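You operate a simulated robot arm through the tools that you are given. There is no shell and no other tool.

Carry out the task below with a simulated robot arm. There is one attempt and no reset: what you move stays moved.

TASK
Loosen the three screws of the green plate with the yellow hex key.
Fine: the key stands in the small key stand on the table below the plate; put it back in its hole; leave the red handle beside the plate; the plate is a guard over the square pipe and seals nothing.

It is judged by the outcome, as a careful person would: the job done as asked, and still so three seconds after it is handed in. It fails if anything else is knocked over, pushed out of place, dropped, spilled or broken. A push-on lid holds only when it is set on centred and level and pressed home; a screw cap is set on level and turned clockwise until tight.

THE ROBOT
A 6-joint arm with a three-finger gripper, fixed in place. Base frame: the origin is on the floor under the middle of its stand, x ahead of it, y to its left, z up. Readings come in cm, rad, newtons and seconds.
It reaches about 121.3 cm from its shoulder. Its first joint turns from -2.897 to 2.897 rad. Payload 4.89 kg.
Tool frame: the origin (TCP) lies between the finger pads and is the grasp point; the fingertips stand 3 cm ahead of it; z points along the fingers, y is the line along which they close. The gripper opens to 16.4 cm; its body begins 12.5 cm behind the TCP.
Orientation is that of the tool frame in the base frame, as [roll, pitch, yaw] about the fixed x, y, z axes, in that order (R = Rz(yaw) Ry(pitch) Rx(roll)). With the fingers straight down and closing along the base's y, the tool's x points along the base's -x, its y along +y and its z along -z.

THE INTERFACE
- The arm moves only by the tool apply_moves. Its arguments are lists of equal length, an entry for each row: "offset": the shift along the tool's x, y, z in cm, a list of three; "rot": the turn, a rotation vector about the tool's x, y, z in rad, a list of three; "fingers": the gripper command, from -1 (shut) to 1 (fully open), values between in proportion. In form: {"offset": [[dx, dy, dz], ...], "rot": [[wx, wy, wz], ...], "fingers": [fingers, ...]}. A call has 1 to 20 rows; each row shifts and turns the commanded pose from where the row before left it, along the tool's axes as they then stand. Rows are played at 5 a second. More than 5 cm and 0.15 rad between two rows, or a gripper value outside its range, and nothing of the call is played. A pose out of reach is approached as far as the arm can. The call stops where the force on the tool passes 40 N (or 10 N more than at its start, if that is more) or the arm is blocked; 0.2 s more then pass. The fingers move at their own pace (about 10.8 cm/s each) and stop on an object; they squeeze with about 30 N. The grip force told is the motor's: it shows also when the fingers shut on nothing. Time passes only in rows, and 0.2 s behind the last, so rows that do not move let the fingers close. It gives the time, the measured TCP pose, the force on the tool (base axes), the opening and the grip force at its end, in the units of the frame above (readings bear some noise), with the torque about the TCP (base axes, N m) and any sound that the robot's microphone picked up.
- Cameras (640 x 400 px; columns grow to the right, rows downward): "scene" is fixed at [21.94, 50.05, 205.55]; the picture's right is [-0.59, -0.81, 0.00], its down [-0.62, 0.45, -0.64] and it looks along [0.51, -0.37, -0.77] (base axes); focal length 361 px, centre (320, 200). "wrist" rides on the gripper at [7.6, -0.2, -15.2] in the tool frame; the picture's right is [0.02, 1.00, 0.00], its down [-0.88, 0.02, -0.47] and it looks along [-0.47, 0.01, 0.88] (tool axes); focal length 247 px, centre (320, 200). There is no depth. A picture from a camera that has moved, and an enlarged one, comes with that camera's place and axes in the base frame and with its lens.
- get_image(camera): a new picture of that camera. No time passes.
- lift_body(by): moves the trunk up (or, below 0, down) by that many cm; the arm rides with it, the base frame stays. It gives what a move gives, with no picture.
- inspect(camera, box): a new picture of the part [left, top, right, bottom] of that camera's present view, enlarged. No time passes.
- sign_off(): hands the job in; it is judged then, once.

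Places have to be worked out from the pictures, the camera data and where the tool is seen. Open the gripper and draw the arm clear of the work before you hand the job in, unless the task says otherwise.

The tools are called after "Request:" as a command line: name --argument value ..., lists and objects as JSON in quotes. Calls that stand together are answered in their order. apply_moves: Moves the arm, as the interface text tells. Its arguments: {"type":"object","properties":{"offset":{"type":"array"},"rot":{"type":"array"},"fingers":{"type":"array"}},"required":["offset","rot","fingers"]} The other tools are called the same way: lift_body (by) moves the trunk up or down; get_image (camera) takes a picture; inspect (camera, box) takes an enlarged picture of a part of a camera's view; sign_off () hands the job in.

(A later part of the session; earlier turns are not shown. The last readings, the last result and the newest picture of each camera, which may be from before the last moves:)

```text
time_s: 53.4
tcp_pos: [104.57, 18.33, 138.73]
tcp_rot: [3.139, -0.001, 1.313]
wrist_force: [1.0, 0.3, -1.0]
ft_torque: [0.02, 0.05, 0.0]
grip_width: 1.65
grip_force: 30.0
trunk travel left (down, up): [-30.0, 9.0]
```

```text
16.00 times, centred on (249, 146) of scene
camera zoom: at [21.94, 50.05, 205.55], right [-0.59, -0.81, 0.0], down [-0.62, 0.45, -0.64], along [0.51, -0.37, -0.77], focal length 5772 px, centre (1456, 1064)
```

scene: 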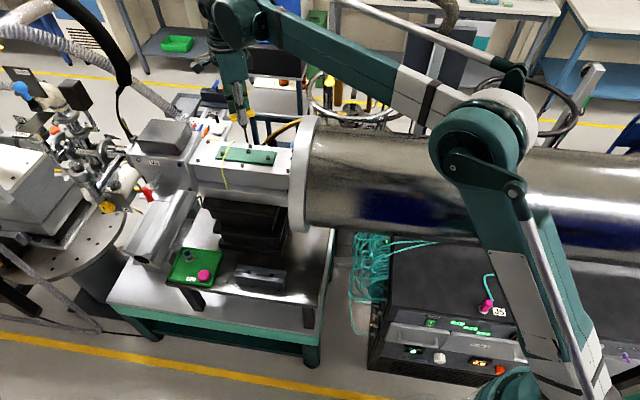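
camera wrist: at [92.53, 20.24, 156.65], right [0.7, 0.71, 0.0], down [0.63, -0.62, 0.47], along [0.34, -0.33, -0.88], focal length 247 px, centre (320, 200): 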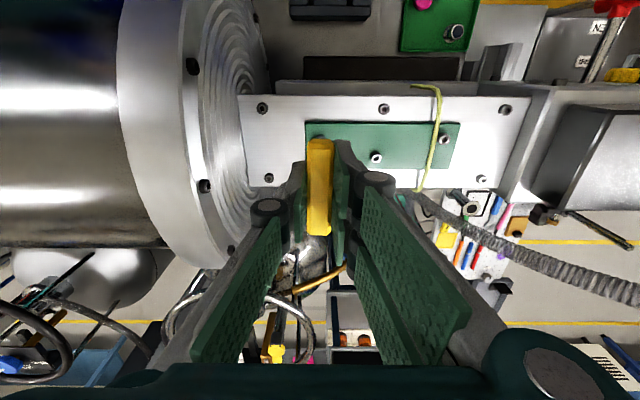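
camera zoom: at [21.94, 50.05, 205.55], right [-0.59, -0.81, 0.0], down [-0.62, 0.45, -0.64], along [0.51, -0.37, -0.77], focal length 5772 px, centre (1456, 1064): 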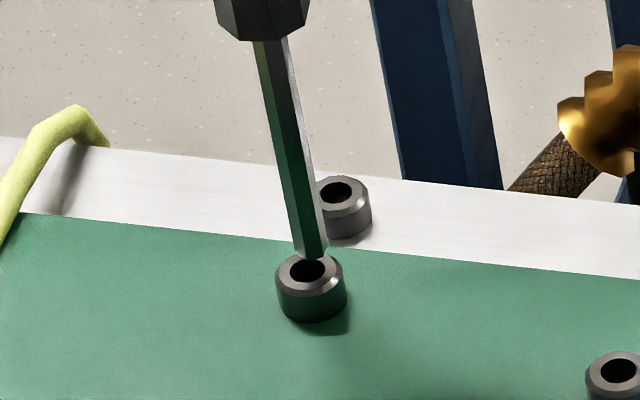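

Small overshoot: now it needs +0.11 cm back along the pipe. I correct, let it settle and lower 0.3 cm.

Request:
apply_moves --offset '[[0.095, 0.055, 0], [0, 0, 0], [0, 0, 0.15], [0, 0, 0.15], [0, 0, 0], [0, 0, 0]]' --rot '[[0, 0, 0], [0, 0, 0], [0, 0, 0], [0, 0, 0], [0, 0, 0], [0, 0, 0]]' --fingers '[-1, -1, -1, -1, -1, -1]'

Request:
inspect --camera "scene" --box '[240, 140, 258, 152]'

```text
time_s: 54.8
tcp_pos: [104.69, 18.41, 138.15]
tcp_rot: [3.141, 0.001, 1.312]
wrist_force: [0.2, 0.6, -1.1]
ft_torque: [0.01, 0.0, 0.02]
grip_width: 1.71
grip_force: 30.2
trunk travel left (down, up): [-30.0, 9.0]
```

```text
16.00 times, centred on (249, 146) of scene
camera zoom: at [21.94, 50.05, 205.55], right [-0.59, -0.81, 0.0], down [-0.62, 0.45, -0.64], along [0.51, -0.37, -0.77], focal length 5772 px, centre (1456, 1064)
```

zoom: 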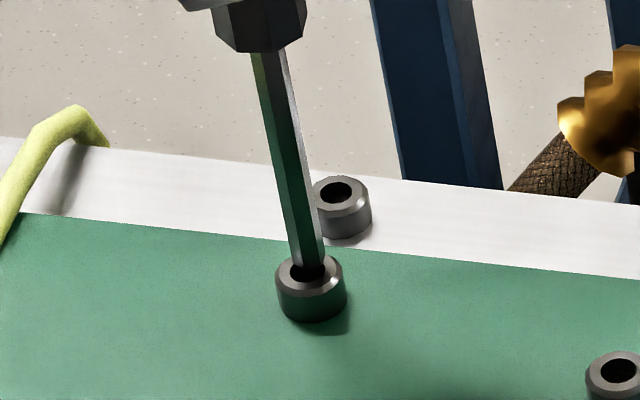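

Nearly on: about 0.05 cm left and slightly toward the camera. I make that correction and lower into the socket in 0.1 cm steps.

Request:
apply_moves --offset '[[0.068, -0.018, 0], [0, 0, 0], [0, 0, 0.1], [0, 0, 0.1], [0, 0, 0.1], [0, 0, 0]]' --rot '[[0, 0, 0], [0, 0, 0], [0, 0, 0], [0, 0, 0], [0, 0, 0], [0, 0, 0]]' --fingers '[-1, -1, -1, -1, -1, -1]'

Request:
inspect --camera "scene" --box '[240, 140, 258, 152]'

```text
time_s: 56.2
tcp_pos: [104.67, 18.43, 137.96]
tcp_rot: [3.141, 0.001, 1.315]
wrist_force: [0.2, -0.7, 0.2]
ft_torque: [-0.02, -0.02, -0.02]
grip_width: 1.7
grip_force: 30.2
trunk travel left (down, up): [-30.0, 9.0]
```

```text
16.00 times, centred on (249, 146) of scene
camera zoom: at [21.94, 50.05, 205.55], right [-0.59, -0.81, 0.0], down [-0.62, 0.45, -0.64], along [0.51, -0.37, -0.77], focal length 5772 px, centre (1456, 1064)
```

zoom: 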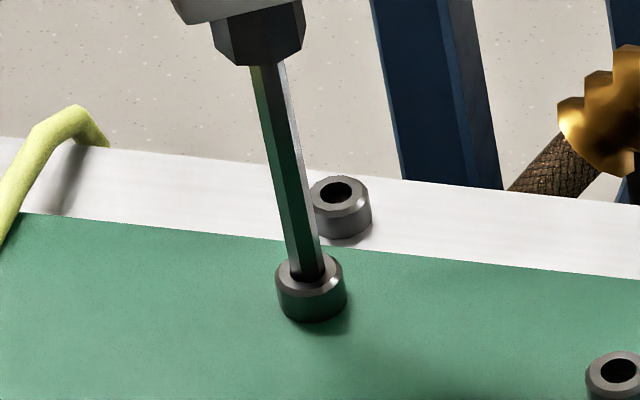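

It slid into the socket with no side force. I go on down until it touches the bottom lightly.

Request:
apply_moves --offset '[[0, 0, 0.1], [0, 0, 0.1], [0, 0, 0.08], [0, 0, 0]]' --rot '[[0, 0, 0], [0, 0, 0], [0, 0, 0], [0, 0, 0]]' --fingers '[-1, -1, -1, -1]'

Request:
inspect --camera "scene" --box '[240, 140, 258, 152]'

```text
time_s: 57.2
tcp_pos: [104.67, 18.52, 137.84]
tcp_rot: [-3.141, -0.001, 1.312]
wrist_force: [1.5, 0.9, -0.8]
ft_torque: [0.03, -0.05, 0.01]
grip_width: 1.67
grip_force: 29.7
trunk travel left (down, up): [-30.0, 9.0]
```

```text
16.00 times, centred on (249, 146) of scene
camera zoom: at [21.94, 50.05, 205.55], right [-0.59, -0.81, 0.0], down [-0.62, 0.45, -0.64], along [0.51, -0.37, -0.77], focal length 5772 px, centre (1456, 1064)
```

zoom: 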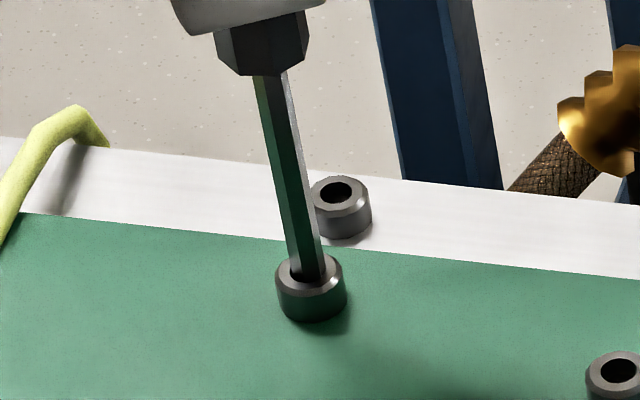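

No contact yet; another 0.1–0.2 cm down.

Request:
apply_moves --offset '[[0, 0, 0.08], [0, 0, 0.07], [0, 0, 0]]' --rot '[[0, 0, 0], [0, 0, 0], [0, 0, 0]]' --fingers '[-1, -1, -1]'

```text
time_s: 58.0
tcp_pos: [104.67, 18.51, 137.67]
tcp_rot: [3.141, 0.0, 1.313]
wrist_force: [-0.4, 0.2, 5.6]
ft_torque: [0.03, 0.02, 0.04]
grip_width: 1.69
grip_force: 29.7
trunk travel left (down, up): [-30.0, 9.0]
```

Seated on the socket bottom with 5.6 N and no side load. I start turning counter-clockwise, 0.4 rad with a slight rise.

Request:
apply_moves --offset '[[0, 0, 0], [0, 0, -0.01], [0, 0, -0.01], [0, 0, -0.01], [0, 0, 0]]' --rot '[[0, 0, -0.1], [0, 0, -0.1], [0, 0, -0.1], [0, 0, -0.1], [0, 0, 0]]' --fingers '[-1, -1, -1, -1, -1]'

Request:
inspect --camera "scene" --box '[240, 140, 258, 152]'

```text
time_s: 59.2
tcp_pos: [104.58, 18.48, 137.68]
tcp_rot: [3.14, 0.0, 1.716]
wrist_force: [-1.2, 0.3, 10.8]
ft_torque: [0.01, 0.12, -0.06]
grip_width: 1.69
grip_force: 29.9
trunk travel left (down, up): [-30.0, 9.0]
```

```text
16.00 times, centred on (249, 146) of scene
camera zoom: at [21.94, 50.05, 205.55], right [-0.59, -0.81, 0.0], down [-0.62, 0.45, -0.64], along [0.51, -0.37, -0.77], focal length 5772 px, centre (1456, 1064)
```

zoom: 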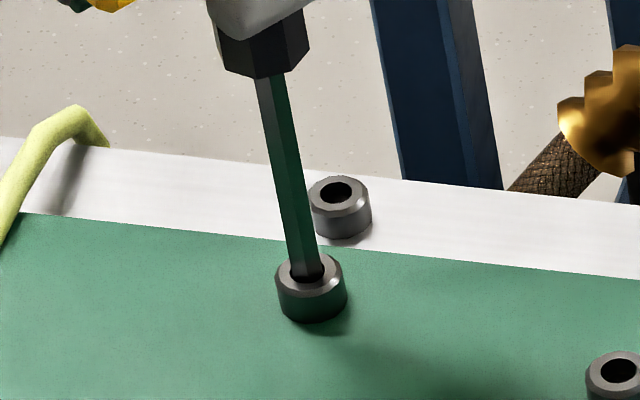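

Torque −0.06 N m and rising vertical force: the screw is turning and pushing up. I lift a bit and continue 0.5 rad.

Request:
apply_moves --offset '[[0.01, 0, -0.05], [0, 0, -0.01], [0, 0, -0.01], [0, 0, -0.01], [0, 0, -0.01], [0, 0, 0]]' --rot '[[0, 0, -0.1], [0, 0, -0.1], [0, 0, -0.1], [0, 0, -0.1], [0, 0, -0.1], [0, 0, 0]]' --fingers '[-1, -1, -1, -1, -1, -1]'

Request:
inspect --camera "scene" --box '[240, 140, 258, 152]'

```text
time_s: 60.6
tcp_pos: [104.64, 18.45, 137.62]
tcp_rot: [-3.141, 0.001, 2.213]
wrist_force: [0.4, -2.7, 11.0]
ft_torque: [-0.31, -0.1, -0.03]
grip_width: 1.68
grip_force: 30.3
trunk travel left (down, up): [-30.0, 9.0]
```

```text
16.00 times, centred on (249, 146) of scene
camera zoom: at [21.94, 50.05, 205.55], right [-0.59, -0.81, 0.0], down [-0.62, 0.45, -0.64], along [0.51, -0.37, -0.77], focal length 5772 px, centre (1456, 1064)
```

zoom: 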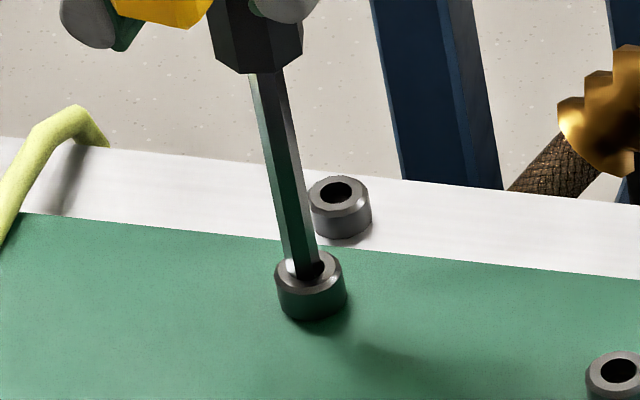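

Turning steadily, head B is a little higher. I ease the small side force and vertical load and continue 0.5 rad.

Request:
apply_moves --offset '[[-0.02, -0.015, -0.06], [0, 0, -0.01], [0, 0, -0.01], [0, 0, -0.01], [0, 0, -0.01], [0, 0, 0]]' --rot '[[0, 0, -0.1], [0, 0, -0.1], [0, 0, -0.1], [0, 0, -0.1], [0, 0, -0.1], [0, 0, 0]]' --fingers '[-1, -1, -1, -1, -1, -1]'

Request:
inspect --camera "scene" --box '[240, 140, 258, 152]'

```text
time_s: 62.0
tcp_pos: [104.63, 18.37, 137.81]
tcp_rot: [-3.141, -0.001, 2.714]
wrist_force: [-0.6, -1.6, 6.7]
ft_torque: [-0.18, 0.04, -0.05]
grip_width: 1.68
grip_force: 29.6
trunk travel left (down, up): [-30.0, 9.0]
```

```text
16.00 times, centred on (249, 146) of scene
camera zoom: at [21.94, 50.05, 205.55], right [-0.59, -0.81, 0.0], down [-0.62, 0.45, -0.64], along [0.51, -0.37, -0.77], focal length 5772 px, centre (1456, 1064)
```

zoom: 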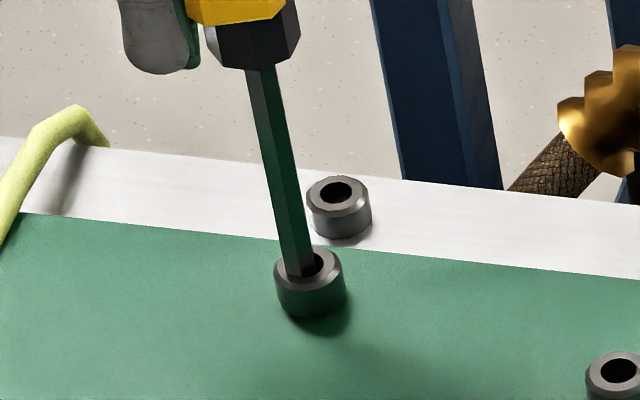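

Good progress (1.4 rad so far). I continue 0.6 rad.

Request:
apply_moves --offset '[[0, -0.015, -0.03], [0, 0, -0.01], [0, 0, -0.01], [0, 0, -0.01], [0, 0, -0.01], [0, 0, -0.01], [0, 0, 0]]' --rot '[[0, 0, -0.1], [0, 0, -0.1], [0, 0, -0.1], [0, 0, -0.1], [0, 0, -0.1], [0, 0, -0.1], [0, 0, 0]]' --fingers '[-1, -1, -1, -1, -1, -1, -1]'

Request:
inspect --camera "scene" --box '[240, 140, 258, 152]'

```text
time_s: 63.6
tcp_pos: [104.7, 18.5, 137.93]
tcp_rot: [-3.142, 0.001, -2.969]
wrist_force: [0.8, -3.7, 4.6]
ft_torque: [-0.38, -0.01, -0.07]
grip_width: 1.69
grip_force: 30.0
trunk travel left (down, up): [-30.0, 9.0]
```

```text
16.00 times, centred on (249, 146) of scene
camera zoom: at [21.94, 50.05, 205.55], right [-0.59, -0.81, 0.0], down [-0.62, 0.45, -0.64], along [0.51, -0.37, -0.77], focal length 5772 px, centre (1456, 1064)
```

zoom: 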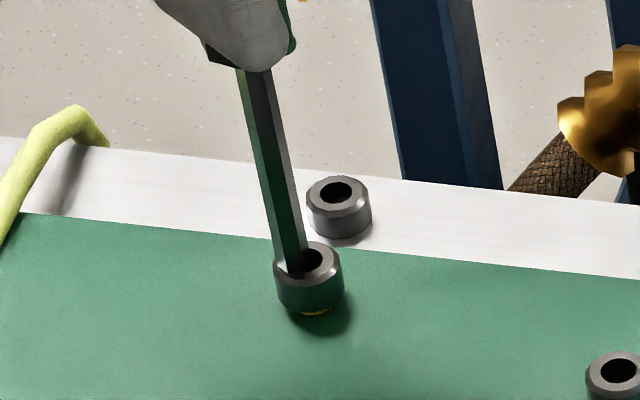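

The brass shank of B shows now too. I ease the side load and continue until the torque rises as it did at A.

Request:
apply_moves --offset '[[0.006, -0.035, -0.02], [0, 0, -0.01], [0, 0, -0.01], [0, 0, -0.01], [0, 0, -0.01], [0, 0, -0.01], [0, 0, 0]]' --rot '[[0, 0, -0.1], [0, 0, -0.1], [0, 0, -0.1], [0, 0, -0.1], [0, 0, -0.1], [0, 0, -0.1], [0, 0, 0]]' --fingers '[-1, -1, -1, -1, -1, -1, -1]'

Request:
inspect --camera "scene" --box '[240, 140, 258, 152]'

```text
time_s: 65.2
tcp_pos: [104.66, 18.37, 137.96]
tcp_rot: [3.141, 0.001, -2.371]
wrist_force: [1.0, -2.6, 12.1]
ft_torque: [-0.34, -0.11, -0.11]
grip_width: 1.68
grip_force: 29.6
trunk travel left (down, up): [-30.0, 9.0]
```

```text
16.00 times, centred on (249, 146) of scene
camera zoom: at [21.94, 50.05, 205.55], right [-0.59, -0.81, 0.0], down [-0.62, 0.45, -0.64], along [0.51, -0.37, -0.77], focal length 5772 px, centre (1456, 1064)
```

zoom: 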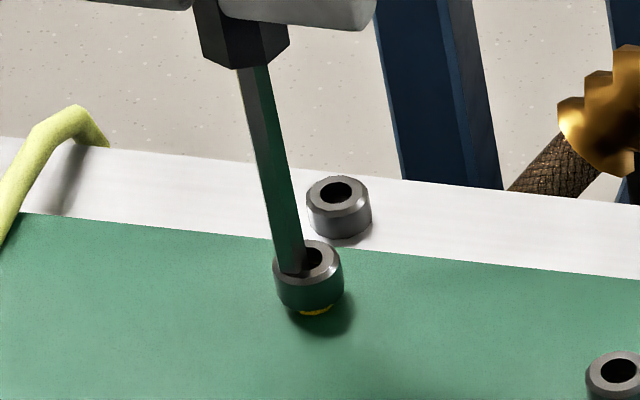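

Rise is ~0.28 cm at 2.6 rad; I lift slightly and turn another 0.5 rad to match screw A.

Request:
apply_moves --offset '[[0.01, -0.015, -0.05], [0, 0, -0.01], [0, 0, -0.01], [0, 0, -0.01], [0, 0, -0.01], [0, 0, 0]]' --rot '[[0, 0, -0.1], [0, 0, -0.1], [0, 0, -0.1], [0, 0, -0.1], [0, 0, -0.1], [0, 0, 0]]' --fingers '[-1, -1, -1, -1, -1, -1]'

Request:
inspect --camera "scene" --box '[240, 140, 258, 152]'

```text
time_s: 66.6
tcp_pos: [104.71, 18.37, 137.95]
tcp_rot: [3.141, -0.002, -1.871]
wrist_force: [0.3, -6.0, 2.0]
ft_torque: [-0.58, -0.03, -0.26]
grip_width: 1.68
grip_force: 30.0
trunk travel left (down, up): [-30.0, 9.0]
```

```text
16.00 times, centred on (249, 146) of scene
camera zoom: at [21.94, 50.05, 205.55], right [-0.59, -0.81, 0.0], down [-0.62, 0.45, -0.64], along [0.51, -0.37, -0.77], focal length 5772 px, centre (1456, 1064)
```

zoom: 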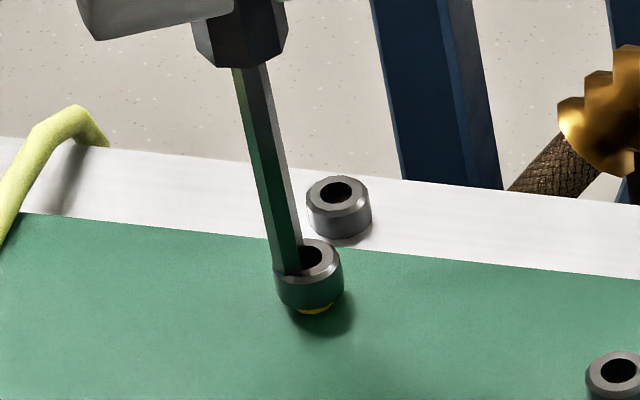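

Torque rose to −0.26 N m again and the head stopped rising, so screw B is at its end too. I relieve the side load and pull the key straight up.

Request:
apply_moves --offset '[[0.05, -0.015, 0], [0, 0, -0.3], [0, 0, -0.5], [0, 0, -1], [0, 0, -1.5], [0, 0, 0]]' --rot '[[0, 0, 0.02], [0, 0, 0], [0, 0, 0], [0, 0, 0], [0, 0, 0], [0, 0, 0]]' --fingers '[-1, -1, -1, -1, -1, -1]'

Request:
inspect --camera "scene" --box '[220, 130, 290, 175]'

Request:
inspect --camera "scene" --box '[240, 140, 258, 152]'

```text
time_s: 68.0
tcp_pos: [104.89, 18.34, 141.39]
tcp_rot: [-3.141, -0.002, -1.892]
wrist_force: [-0.6, 0.6, -1.0]
ft_torque: [0.01, -0.04, 0.05]
grip_width: 1.69
grip_force: 30.3
trunk travel left (down, up): [-30.0, 9.0]
```

```text
8.89 times, centred on (255, 152) of scene
camera zoom: at [21.94, 50.05, 205.55], right [-0.59, -0.81, 0.0], down [-0.62, 0.45, -0.64], along [0.51, -0.37, -0.77], focal length 3206 px, centre (898, 622)
```

zoom: 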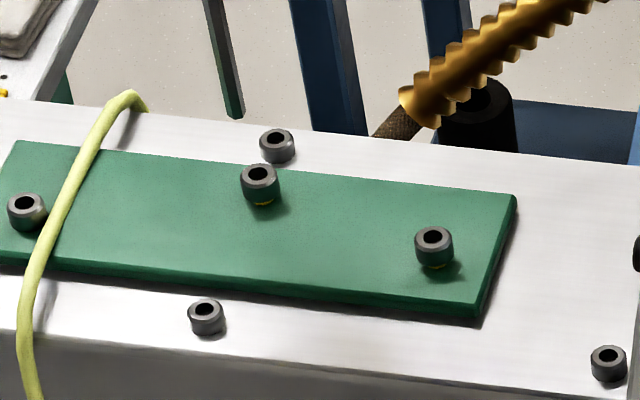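

```text
16.00 times, centred on (249, 146) of scene
camera zoom: at [21.94, 50.05, 205.55], right [-0.59, -0.81, 0.0], down [-0.62, 0.45, -0.64], along [0.51, -0.37, -0.77], focal length 5772 px, centre (1456, 1064)
```

zoom: 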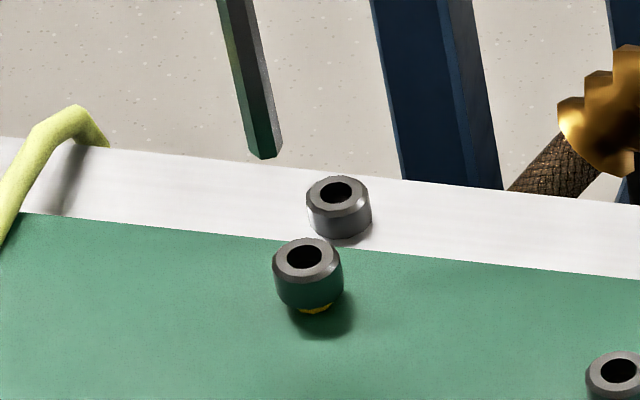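

Both A and B stand loosened. I raise 1.5 cm more, unwind the wrist to yaw 2.34 and check the tip again before crossing the cord to screw C.

Request:
apply_moves --offset '[[0, 0, -1.5], [0, 0, 0], [0, 0, 0], [0, 0, 0], [0, 0, 0], [0, 0, 0], [0, 0, 0], [0, 0, 0], [0, 0, 0], [0, 0, 0], [0, 0, 0], [0, 0, 0], [0, 0, 0], [0, 0, 0], [0, 0, 0], [0, 0, 0]]' --rot '[[0, 0, 0], [0, 0, 0.1465], [0, 0, 0.1465], [0, 0, 0.1465], [0, 0, 0.1465], [0, 0, 0.1465], [0, 0, 0.1465], [0, 0, 0.1465], [0, 0, 0.1465], [0, 0, 0.1465], [0, 0, 0.1465], [0, 0, 0.1465], [0, 0, 0.1465], [0, 0, 0.1465], [0, 0, 0.1465], [0, 0, 0]]' --fingers '[-1, -1, -1, -1, -1, -1, -1, -1, -1, -1, -1, -1, -1, -1, -1, -1]'

Request:
inspect --camera "scene" --box '[220, 120, 280, 165]'

Request:
inspect --camera "wrist" --box '[280, 80, 440, 200]'

```text
time_s: 71.4
tcp_pos: [104.72, 18.47, 142.68]
tcp_rot: [3.141, -0.001, 2.339]
wrist_force: [-0.6, -0.6, -0.9]
ft_torque: [-0.03, 0.01, -0.03]
grip_width: 1.7
grip_force: 30.3
trunk travel left (down, up): [-30.0, 9.0]
```

```text
8.89 times, centred on (250, 142) of scene
camera zoom: at [21.94, 50.05, 205.55], right [-0.59, -0.81, 0.0], down [-0.62, 0.45, -0.64], along [0.51, -0.37, -0.77], focal length 3206 px, centre (942, 711)
```

zoom: 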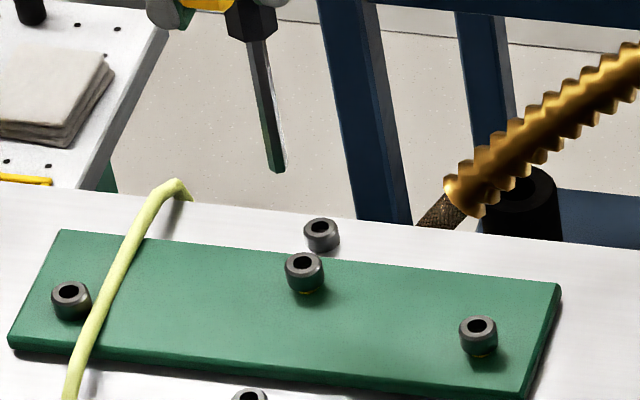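

```text
3.33 times, centred on (360, 140) of wrist
camera zoom: at [99.15, 23.69, 158.13], right [0.7, 0.71, 0.0], down [0.63, -0.62, 0.47], along [0.34, -0.33, -0.88], focal length 823 px, centre (187, 400)
```

zoom: 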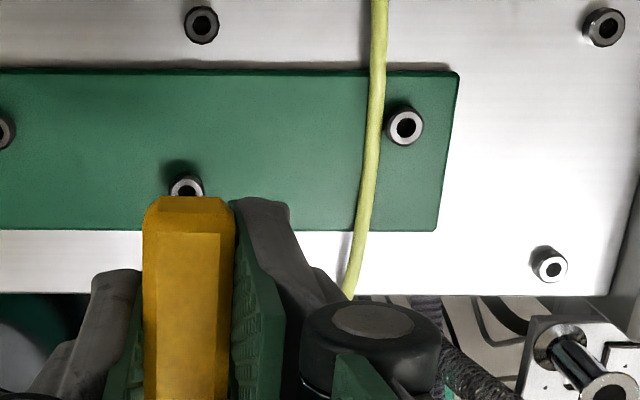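

The cord lies just beside the head of C but clear of its socket. I move over to C (7.56 cm along, 2.35 cm toward the near side) at safe height and unwind the wrist to yaw 1.31.

Request:
apply_moves --offset '[[1.175, 3.78, 0], [1.175, 3.78, 0], [0, 0, 0], [0, 0, 0], [0, 0, 0], [0, 0, 0], [0, 0, 0], [0, 0, 0], [0, 0, 0], [0, 0, 0]]' --rot '[[0, 0, 0], [0, 0, 0], [0, 0, 0.147], [0, 0, 0.147], [0, 0, 0.147], [0, 0, 0.147], [0, 0, 0.147], [0, 0, 0.147], [0, 0, 0.147], [0, 0, 0]]' --fingers '[-1, -1, -1, -1, -1, -1, -1, -1, -1, -1]'

Request:
inspect --camera "scene" --box '[200, 125, 260, 170]'

Request:
inspect --camera "scene" --box '[216, 142, 234, 154]'

Request:
get_image --camera "scene"

```text
time_s: 73.6
tcp_pos: [108.54, 25.34, 142.87]
tcp_rot: [-3.141, 0.0, 1.312]
wrist_force: [0.3, 0.2, -0.5]
ft_torque: [0.01, 0.0, 0.01]
grip_width: 1.69
grip_force: 29.9
trunk travel left (down, up): [-30.0, 9.0]
```

```text
8.89 times, centred on (230, 148) of scene
camera zoom: at [21.94, 50.05, 205.55], right [-0.59, -0.81, 0.0], down [-0.62, 0.45, -0.64], along [0.51, -0.37, -0.77], focal length 3206 px, centre (1120, 667)
```

zoom: 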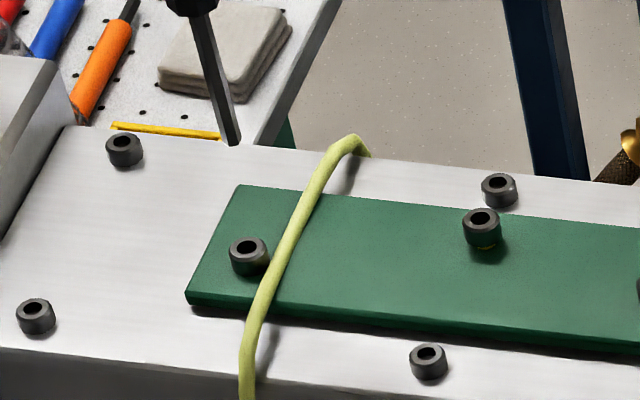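

```text
16.00 times, centred on (225, 148) of scene
camera zoom: at [21.94, 50.05, 205.55], right [-0.59, -0.81, 0.0], down [-0.62, 0.45, -0.64], along [0.51, -0.37, -0.77], focal length 5772 px, centre (1840, 1032)
```

zoom: 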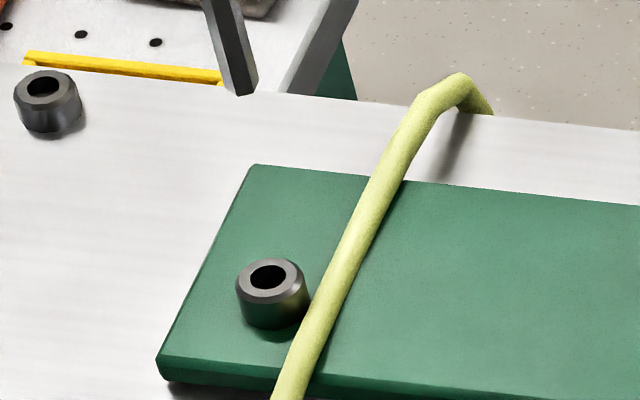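

```text
taken
```

scene: 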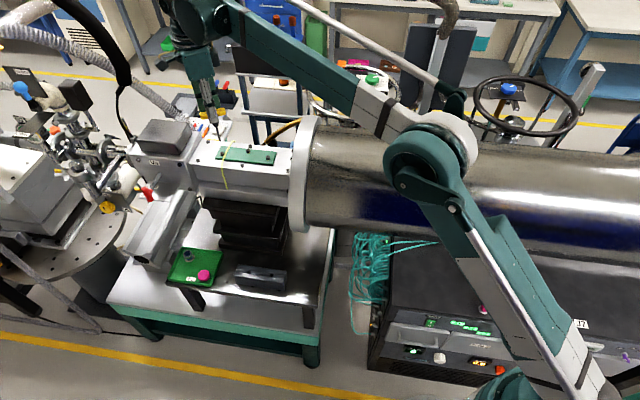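

Screw C sits at picture (267, 276); I predict the tip would land ~0.33 cm right and ~0.12 cm short of it. I correct and lower 3.2 cm, staying on the far side of the cord.

Request:
apply_moves --offset '[[0.346, 0.062, 0], [0, 0, 0.8], [0, 0, 0.8], [0, 0, 0.8], [0, 0, 0.8], [0, 0, 0], [0, 0, 0]]' --rot '[[0, 0, 0], [0, 0, 0], [0, 0, 0], [0, 0, 0], [0, 0, 0], [0, 0, 0], [0, 0, 0]]' --fingers '[-1, -1, -1, -1, -1, -1, -1]'

Request:
inspect --camera "scene" --box '[216, 142, 234, 154]'

```text
time_s: 75.2
tcp_pos: [108.62, 25.69, 139.51]
tcp_rot: [3.141, 0.003, 1.314]
wrist_force: [0.9, -0.3, -0.6]
ft_torque: [-0.04, -0.03, 0.0]
grip_width: 1.69
grip_force: 29.9
trunk travel left (down, up): [-30.0, 9.0]
```

```text
16.00 times, centred on (225, 148) of scene
camera zoom: at [21.94, 50.05, 205.55], right [-0.59, -0.81, 0.0], down [-0.62, 0.45, -0.64], along [0.51, -0.37, -0.77], focal length 5772 px, centre (1840, 1032)
```

zoom: 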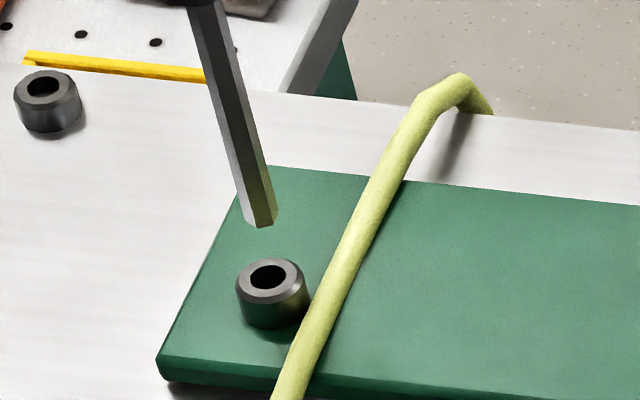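

Tip ~1.4 cm above the socket plane; correction about +0.15 cm along and +0.08 toward the camera. I apply it and lower 0.9 cm.

Request:
apply_moves --offset '[[0.17, 0.006, 0], [0, 0, 0.3], [0, 0, 0.3], [0, 0, 0.3], [0, 0, 0], [0, 0, 0]]' --rot '[[0, 0, 0], [0, 0, 0], [0, 0, 0], [0, 0, 0], [0, 0, 0], [0, 0, 0]]' --fingers '[-1, -1, -1, -1, -1, -1]'

Request:
inspect --camera "scene" --box '[216, 142, 234, 154]'

```text
time_s: 76.6
tcp_pos: [108.66, 25.95, 138.67]
tcp_rot: [3.142, -0.001, 1.314]
wrist_force: [0.6, 0.1, -0.4]
ft_torque: [0.02, -0.02, -0.01]
grip_width: 1.67
grip_force: 30.0
trunk travel left (down, up): [-30.0, 9.0]
```

```text
16.00 times, centred on (225, 148) of scene
camera zoom: at [21.94, 50.05, 205.55], right [-0.59, -0.81, 0.0], down [-0.62, 0.45, -0.64], along [0.51, -0.37, -0.77], focal length 5772 px, centre (1840, 1032)
```

zoom: 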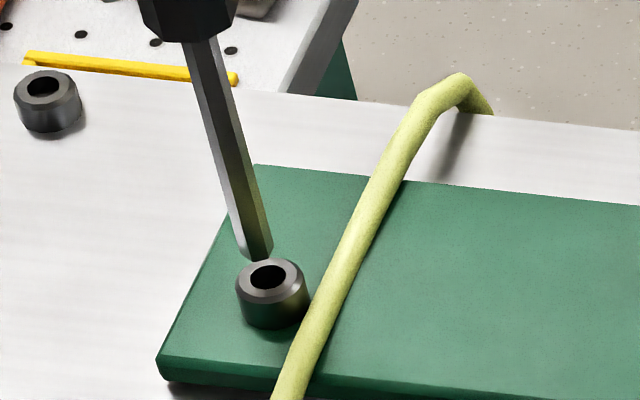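

Slight overshoot to the left; I correct −0.11 cm along and +0.09 toward the camera, then lower 0.3 cm.

Request:
apply_moves --offset '[[-0.05, -0.133, 0], [0, 0, 0], [0, 0, 0.15], [0, 0, 0.15], [0, 0, 0], [0, 0, 0]]' --rot '[[0, 0, 0], [0, 0, 0], [0, 0, 0], [0, 0, 0], [0, 0, 0], [0, 0, 0]]' --fingers '[-1, -1, -1, -1, -1, -1]'

Request:
inspect --camera "scene" --box '[216, 142, 234, 154]'

```text
time_s: 78.0
tcp_pos: [108.47, 25.83, 138.45]
tcp_rot: [3.141, 0.0, 1.313]
wrist_force: [0.4, 0.0, -1.4]
ft_torque: [0.02, 0.01, -0.02]
grip_width: 1.67
grip_force: 29.3
trunk travel left (down, up): [-30.0, 9.0]
```

```text
16.00 times, centred on (225, 148) of scene
camera zoom: at [21.94, 50.05, 205.55], right [-0.59, -0.81, 0.0], down [-0.62, 0.45, -0.64], along [0.51, -0.37, -0.77], focal length 5772 px, centre (1840, 1032)
```

zoom: 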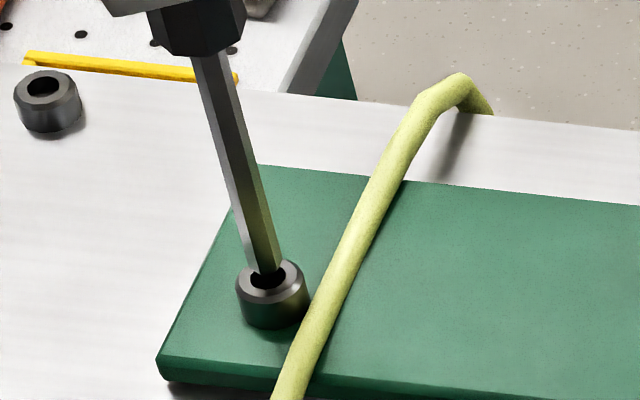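

Well centred now; a tiny shift toward the camera and then down into the socket by 0.1 cm steps.

Request:
apply_moves --offset '[[0.03, -0.05, 0], [0, 0, 0], [0, 0, 0.1], [0, 0, 0.1], [0, 0, 0.1], [0, 0, 0]]' --rot '[[0, 0, 0], [0, 0, 0], [0, 0, 0], [0, 0, 0], [0, 0, 0], [0, 0, 0]]' --fingers '[-1, -1, -1, -1, -1, -1]'

Request:
inspect --camera "scene" --box '[216, 142, 234, 154]'

```text
time_s: 79.4
tcp_pos: [108.56, 25.82, 138.12]
tcp_rot: [-3.141, 0.0, 1.315]
wrist_force: [-0.4, -0.3, 0.6]
ft_torque: [-0.01, -0.02, 0.0]
grip_width: 1.67
grip_force: 29.8
trunk travel left (down, up): [-30.0, 9.0]
```

```text
16.00 times, centred on (225, 148) of scene
camera zoom: at [21.94, 50.05, 205.55], right [-0.59, -0.81, 0.0], down [-0.62, 0.45, -0.64], along [0.51, -0.37, -0.77], focal length 5772 px, centre (1840, 1032)
```

zoom: 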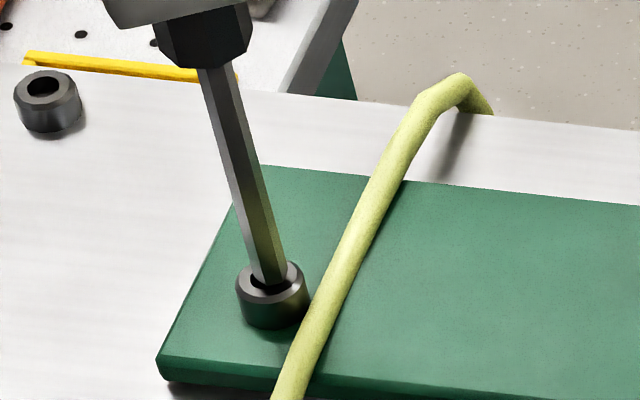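

It is entering the socket, a touch to the right. I nudge +0.04 cm along and continue down 0.3 cm.

Request:
apply_moves --offset '[[0.035, 0.02, 0], [0, 0, 0.1], [0, 0, 0.1], [0, 0, 0.1], [0, 0, 0]]' --rot '[[0, 0, 0], [0, 0, 0], [0, 0, 0], [0, 0, 0], [0, 0, 0]]' --fingers '[-1, -1, -1, -1, -1]'

Request:
inspect --camera "scene" --box '[216, 142, 234, 154]'

```text
time_s: 80.6
tcp_pos: [108.49, 25.83, 137.88]
tcp_rot: [-3.141, 0.001, 1.316]
wrist_force: [0.9, -1.2, -2.8]
ft_torque: [-0.11, -0.05, -0.01]
grip_width: 1.67
grip_force: 29.7
trunk travel left (down, up): [-30.0, 9.0]
```

```text
16.00 times, centred on (225, 148) of scene
camera zoom: at [21.94, 50.05, 205.55], right [-0.59, -0.81, 0.0], down [-0.62, 0.45, -0.64], along [0.51, -0.37, -0.77], focal length 5772 px, centre (1840, 1032)
```

zoom: 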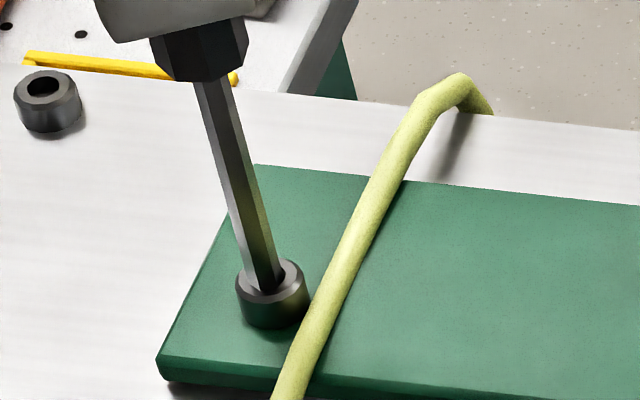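

Inside the socket with a small side force. I nudge away from it and lower until it seats.

Request:
apply_moves --offset '[[-0.01, 0.013, 0], [0, 0, 0.1], [0, 0, 0.08], [0, 0, 0.07], [0, 0, 0]]' --rot '[[0, 0, 0], [0, 0, 0], [0, 0, 0], [0, 0, 0], [0, 0, 0]]' --fingers '[-1, -1, -1, -1, -1]'

```text
time_s: 81.8
tcp_pos: [108.41, 25.97, 137.54]
tcp_rot: [-3.141, -0.001, 1.315]
wrist_force: [2.0, -0.8, 1.0]
ft_torque: [-0.1, -0.15, 0.03]
grip_width: 1.68
grip_force: 29.7
trunk travel left (down, up): [-30.0, 9.0]
```

Just touching bottom. I press in 0.05 cm more and start turning counter-clockwise 0.4 rad.

Request:
apply_moves --offset '[[0.004, 0.015, 0.05], [0, 0, 0], [0, 0, -0.01], [0, 0, -0.01], [0, 0, -0.01], [0, 0, 0]]' --rot '[[0, 0, 0], [0, 0, -0.1], [0, 0, -0.1], [0, 0, -0.1], [0, 0, -0.1], [0, 0, 0]]' --fingers '[-1, -1, -1, -1, -1, -1]'

Request:
inspect --camera "scene" --box '[216, 142, 234, 154]'

```text
time_s: 83.2
tcp_pos: [108.45, 25.84, 137.56]
tcp_rot: [-3.141, 0.002, 1.713]
wrist_force: [1.2, -3.7, 11.4]
ft_torque: [-0.39, -0.1, -0.01]
grip_width: 1.64
grip_force: 30.2
trunk travel left (down, up): [-30.0, 9.0]
```

```text
16.00 times, centred on (225, 148) of scene
camera zoom: at [21.94, 50.05, 205.55], right [-0.59, -0.81, 0.0], down [-0.62, 0.45, -0.64], along [0.51, -0.37, -0.77], focal length 5772 px, centre (1840, 1032)
```

zoom: 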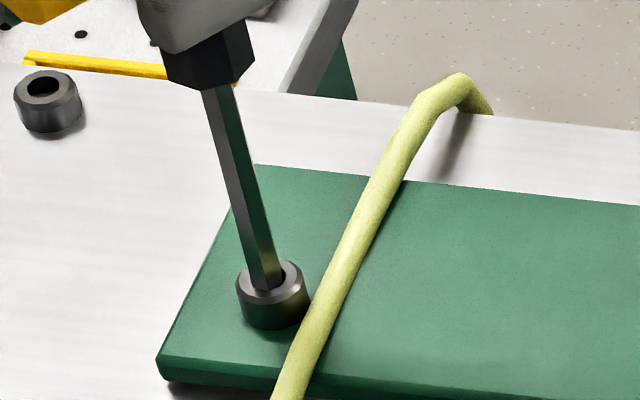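

Side force ~4 N in −y; I ease it by 0.035 cm, relieve the vertical load a bit and continue turning 0.5 rad.

Request:
apply_moves --offset '[[-0.035, 0, -0.04], [0, 0, -0.01], [0, 0, -0.01], [0, 0, -0.01], [0, 0, -0.01], [0, 0, 0]]' --rot '[[0, 0, -0.1], [0, 0, -0.1], [0, 0, -0.1], [0, 0, -0.1], [0, 0, -0.1], [0, 0, 0]]' --fingers '[-1, -1, -1, -1, -1, -1]'

Request:
inspect --camera "scene" --box '[216, 142, 234, 154]'

```text
time_s: 84.6
tcp_pos: [108.47, 25.83, 137.66]
tcp_rot: [3.141, -0.001, 2.215]
wrist_force: [2.9, -2.9, 12.1]
ft_torque: [-0.3, -0.25, -0.07]
grip_width: 1.68
grip_force: 30.1
trunk travel left (down, up): [-30.0, 9.0]
```

```text
16.00 times, centred on (225, 148) of scene
camera zoom: at [21.94, 50.05, 205.55], right [-0.59, -0.81, 0.0], down [-0.62, 0.45, -0.64], along [0.51, -0.37, -0.77], focal length 5772 px, centre (1840, 1032)
```

zoom: 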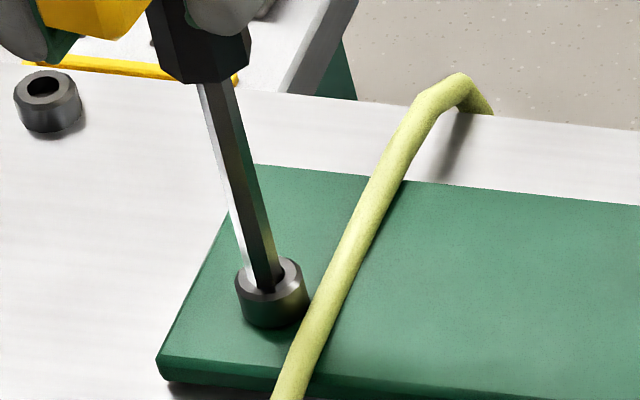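

Screw C is turning (torque −0.07, head slightly higher). I ease the side force by 0.035 cm and continue 0.5 rad.

Request:
apply_moves --offset '[[-0.035, 0.005, -0.05], [0, 0, -0.01], [0, 0, -0.01], [0, 0, -0.01], [0, 0, -0.01], [0, 0, 0]]' --rot '[[0, 0, -0.1], [0, 0, -0.1], [0, 0, -0.1], [0, 0, -0.1], [0, 0, -0.1], [0, 0, 0]]' --fingers '[-1, -1, -1, -1, -1, -1]'

Request:
inspect --camera "scene" --box '[216, 142, 234, 154]'

```text
time_s: 86.0
tcp_pos: [108.54, 25.91, 137.8]
tcp_rot: [-3.141, 0.0, 2.717]
wrist_force: [-2.0, -2.2, 9.4]
ft_torque: [-0.26, 0.1, -0.04]
grip_width: 1.67
grip_force: 29.8
trunk travel left (down, up): [-30.0, 9.0]
```

```text
16.00 times, centred on (225, 148) of scene
camera zoom: at [21.94, 50.05, 205.55], right [-0.59, -0.81, 0.0], down [-0.62, 0.45, -0.64], along [0.51, -0.37, -0.77], focal length 5772 px, centre (1840, 1032)
```

zoom: 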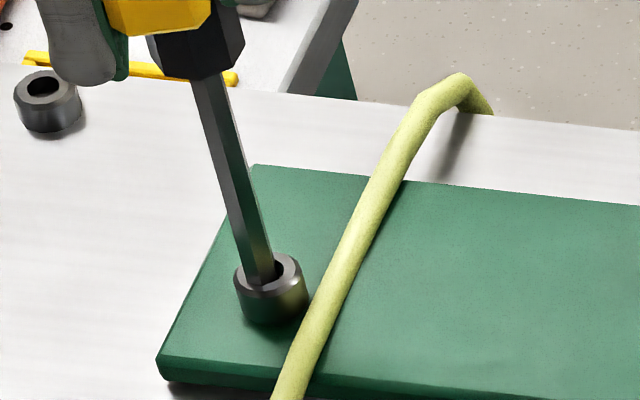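

Continuing well. I ease −0.03 cm along the pipe and turn another 0.6 rad.

Request:
apply_moves --offset '[[0.011, -0.028, -0.03], [0, 0, -0.01], [0, 0, -0.01], [0, 0, -0.01], [0, 0, -0.01], [0, 0, -0.01], [0, 0, 0]]' --rot '[[0, 0, -0.1], [0, 0, -0.1], [0, 0, -0.1], [0, 0, -0.1], [0, 0, -0.1], [0, 0, -0.1], [0, 0, 0]]' --fingers '[-1, -1, -1, -1, -1, -1, -1]'

Request:
inspect --camera "scene" --box '[216, 142, 234, 154]'

```text
time_s: 87.6
tcp_pos: [108.47, 25.62, 137.92]
tcp_rot: [-3.141, 0.0, -2.969]
wrist_force: [-0.5, -3.2, 13.8]
ft_torque: [-0.32, -0.01, -0.06]
grip_width: 1.66
grip_force: 29.8
trunk travel left (down, up): [-30.0, 9.0]
```

```text
16.00 times, centred on (225, 148) of scene
camera zoom: at [21.94, 50.05, 205.55], right [-0.59, -0.81, 0.0], down [-0.62, 0.45, -0.64], along [0.51, -0.37, -0.77], focal length 5772 px, centre (1840, 1032)
```

zoom: 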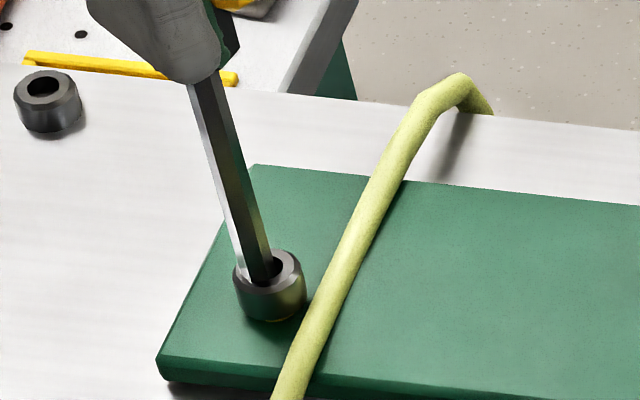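

Head C has risen ~0.25 cm. I ease the loads and continue 0.6 rad.

Request:
apply_moves --offset '[[0.005, -0.03, -0.06], [0, 0, -0.01], [0, 0, -0.01], [0, 0, -0.01], [0, 0, -0.01], [0, 0, -0.01], [0, 0, 0]]' --rot '[[0, 0, -0.1], [0, 0, -0.1], [0, 0, -0.1], [0, 0, -0.1], [0, 0, -0.1], [0, 0, -0.1], [0, 0, 0]]' --fingers '[-1, -1, -1, -1, -1, -1, -1]'

Request:
inspect --camera "scene" --box '[216, 142, 234, 154]'

```text
time_s: 89.2
tcp_pos: [108.6, 25.72, 137.94]
tcp_rot: [3.141, 0.0, -2.369]
wrist_force: [0.2, -4.4, 5.9]
ft_torque: [-0.45, -0.04, -0.15]
grip_width: 1.66
grip_force: 30.0
trunk travel left (down, up): [-30.0, 9.0]
```

```text
16.00 times, centred on (225, 148) of scene
camera zoom: at [21.94, 50.05, 205.55], right [-0.59, -0.81, 0.0], down [-0.62, 0.45, -0.64], along [0.51, -0.37, -0.77], focal length 5772 px, centre (1840, 1032)
```

zoom: 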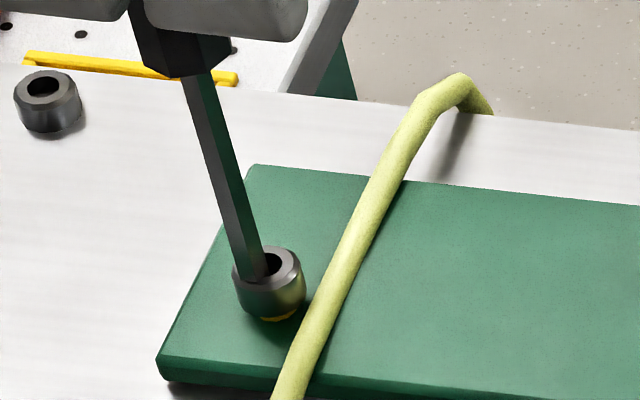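

Brass shank of C visible too; torque −0.15. I ease the side load and turn 0.4 rad more to match the others.

Request:
apply_moves --offset '[[0.028, -0.029, -0.02], [0, 0, -0.01], [0, 0, -0.01], [0, 0, -0.01], [0, 0, 0]]' --rot '[[0, 0, -0.1], [0, 0, -0.1], [0, 0, -0.1], [0, 0, -0.1], [0, 0, 0]]' --fingers '[-1, -1, -1, -1, -1]'

Request:
inspect --camera "scene" --box '[216, 142, 234, 154]'

```text
time_s: 90.4
tcp_pos: [108.66, 25.61, 138.0]
tcp_rot: [3.141, -0.001, -1.97]
wrist_force: [1.4, -2.3, 3.6]
ft_torque: [-0.26, -0.2, -0.23]
grip_width: 1.68
grip_force: 30.0
trunk travel left (down, up): [-30.0, 9.0]
```

```text
16.00 times, centred on (225, 148) of scene
camera zoom: at [21.94, 50.05, 205.55], right [-0.59, -0.81, 0.0], down [-0.62, 0.45, -0.64], along [0.51, -0.37, -0.77], focal length 5772 px, centre (1840, 1032)
```

zoom: 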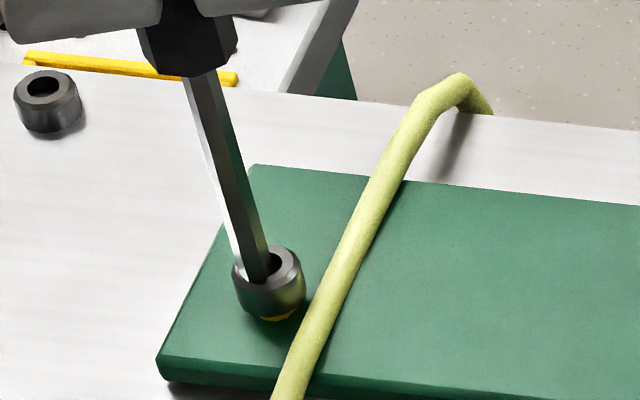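

Torque −0.23 N m and no further rise: C is at the end of travel like A and B. I unload slightly and draw the key straight up.

Request:
apply_moves --offset '[[0.02, 0, 0], [0, 0, -0.3], [0, 0, -0.5], [0, 0, -1], [0, 0, -2], [0, 0, -2], [0, 0, 0]]' --rot '[[0, 0, 0.02], [0, 0, 0], [0, 0, 0], [0, 0, 0], [0, 0, 0], [0, 0, 0], [0, 0, 0]]' --fingers '[-1, -1, -1, -1, -1, -1, -1]'

Request:
inspect --camera "scene" --box '[210, 125, 290, 175]'

Request:
inspect --camera "scene" --box '[216, 142, 234, 154]'

```text
time_s: 92.0
tcp_pos: [108.66, 25.68, 143.85]
tcp_rot: [-3.141, 0.001, -1.99]
wrist_force: [-0.2, 0.0, -1.0]
ft_torque: [0.0, -0.06, 0.01]
grip_width: 1.67
grip_force: 29.4
trunk travel left (down, up): [-30.0, 9.0]
```

```text
8.00 times, centred on (250, 150) of scene
camera zoom: at [21.94, 50.05, 205.55], right [-0.59, -0.81, 0.0], down [-0.62, 0.45, -0.64], along [0.51, -0.37, -0.77], focal length 2886 px, centre (880, 600)
```

zoom: 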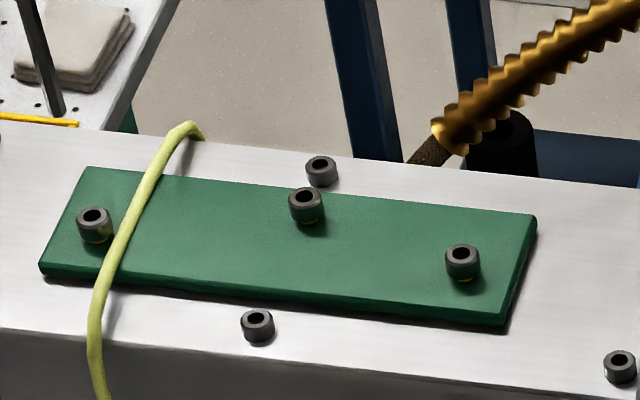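

```text
16.00 times, centred on (225, 148) of scene
camera zoom: at [21.94, 50.05, 205.55], right [-0.59, -0.81, 0.0], down [-0.62, 0.45, -0.64], along [0.51, -0.37, -0.77], focal length 5772 px, centre (1840, 1032)
```

zoom: 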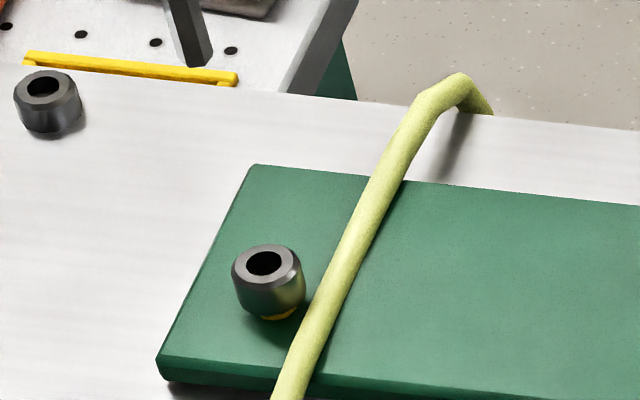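

All three screws stand raised with brass showing, plate and cord undisturbed. Now I return the key: unwind the wrist to yaw 2.355 and move out over the key stand at this height.

Request:
apply_moves --offset '[[0, 0, 0], [0, 0, 0], [0, 0, 0], [0, 0, 0], [0, 0, 0], [0, 0, 0], [0, 0, 0], [0, 0, 0], [0, 0, 0], [0, 0, 0], [0, 0, 0], [0, 0, 0], [0, 0, 0], [0, 0, 0], [4.1, -1.75, 0], [4.1, -1.75, 0], [4.1, -1.75, 0], [4.1, -1.75, 0], [4.1, -1.75, 0], [0, 0, 0]]' --rot '[[0, 0, 0.1385], [0, 0, 0.1385], [0, 0, 0.1385], [0, 0, 0.1385], [0, 0, 0.1385], [0, 0, 0.1385], [0, 0, 0.1385], [0, 0, 0.1385], [0, 0, 0.1385], [0, 0, 0.1385], [0, 0, 0.1385], [0, 0, 0.1385], [0, 0, 0.1385], [0, 0, 0.1375], [0, 0, 0], [0, 0, 0], [0, 0, 0], [0, 0, 0], [0, 0, 0], [0, 0, 0]]' --fingers '[-1, -1, -1, -1, -1, -1, -1, -1, -1, -1, -1, -1, -1, -1, -1, -1, -1, -1, -1, -1]'

Request:
get_image --camera "wrist"

Request:
get_image --camera "scene"

```text
time_s: 96.2
tcp_pos: [87.69, 33.84, 143.92]
tcp_rot: [3.141, 0.0, 2.354]
wrist_force: [-1.1, 0.6, 0.5]
ft_torque: [-0.05, -0.31, 0.03]
grip_width: 1.67
grip_force: 29.8
trunk travel left (down, up): [-30.0, 9.0]
```

```text
taken
camera wrist: at [82.08, 39.09, 159.38], right [0.69, 0.72, 0.0], down [0.64, -0.61, 0.47], along [0.34, -0.33, -0.88], focal length 247 px, centre (320, 200)
```

wrist: 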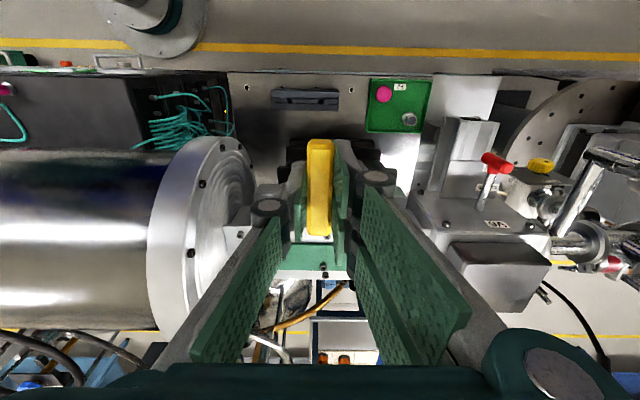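

```text
taken
```

scene: 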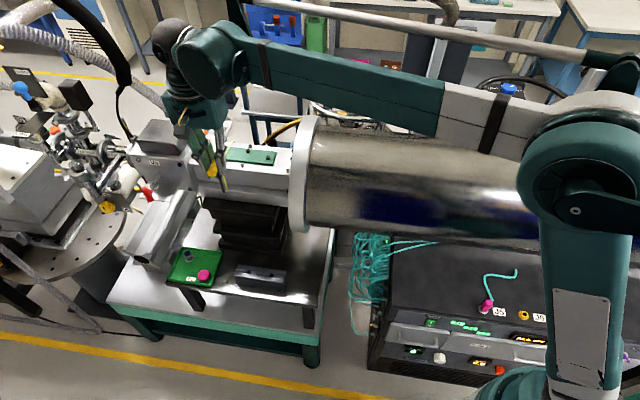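

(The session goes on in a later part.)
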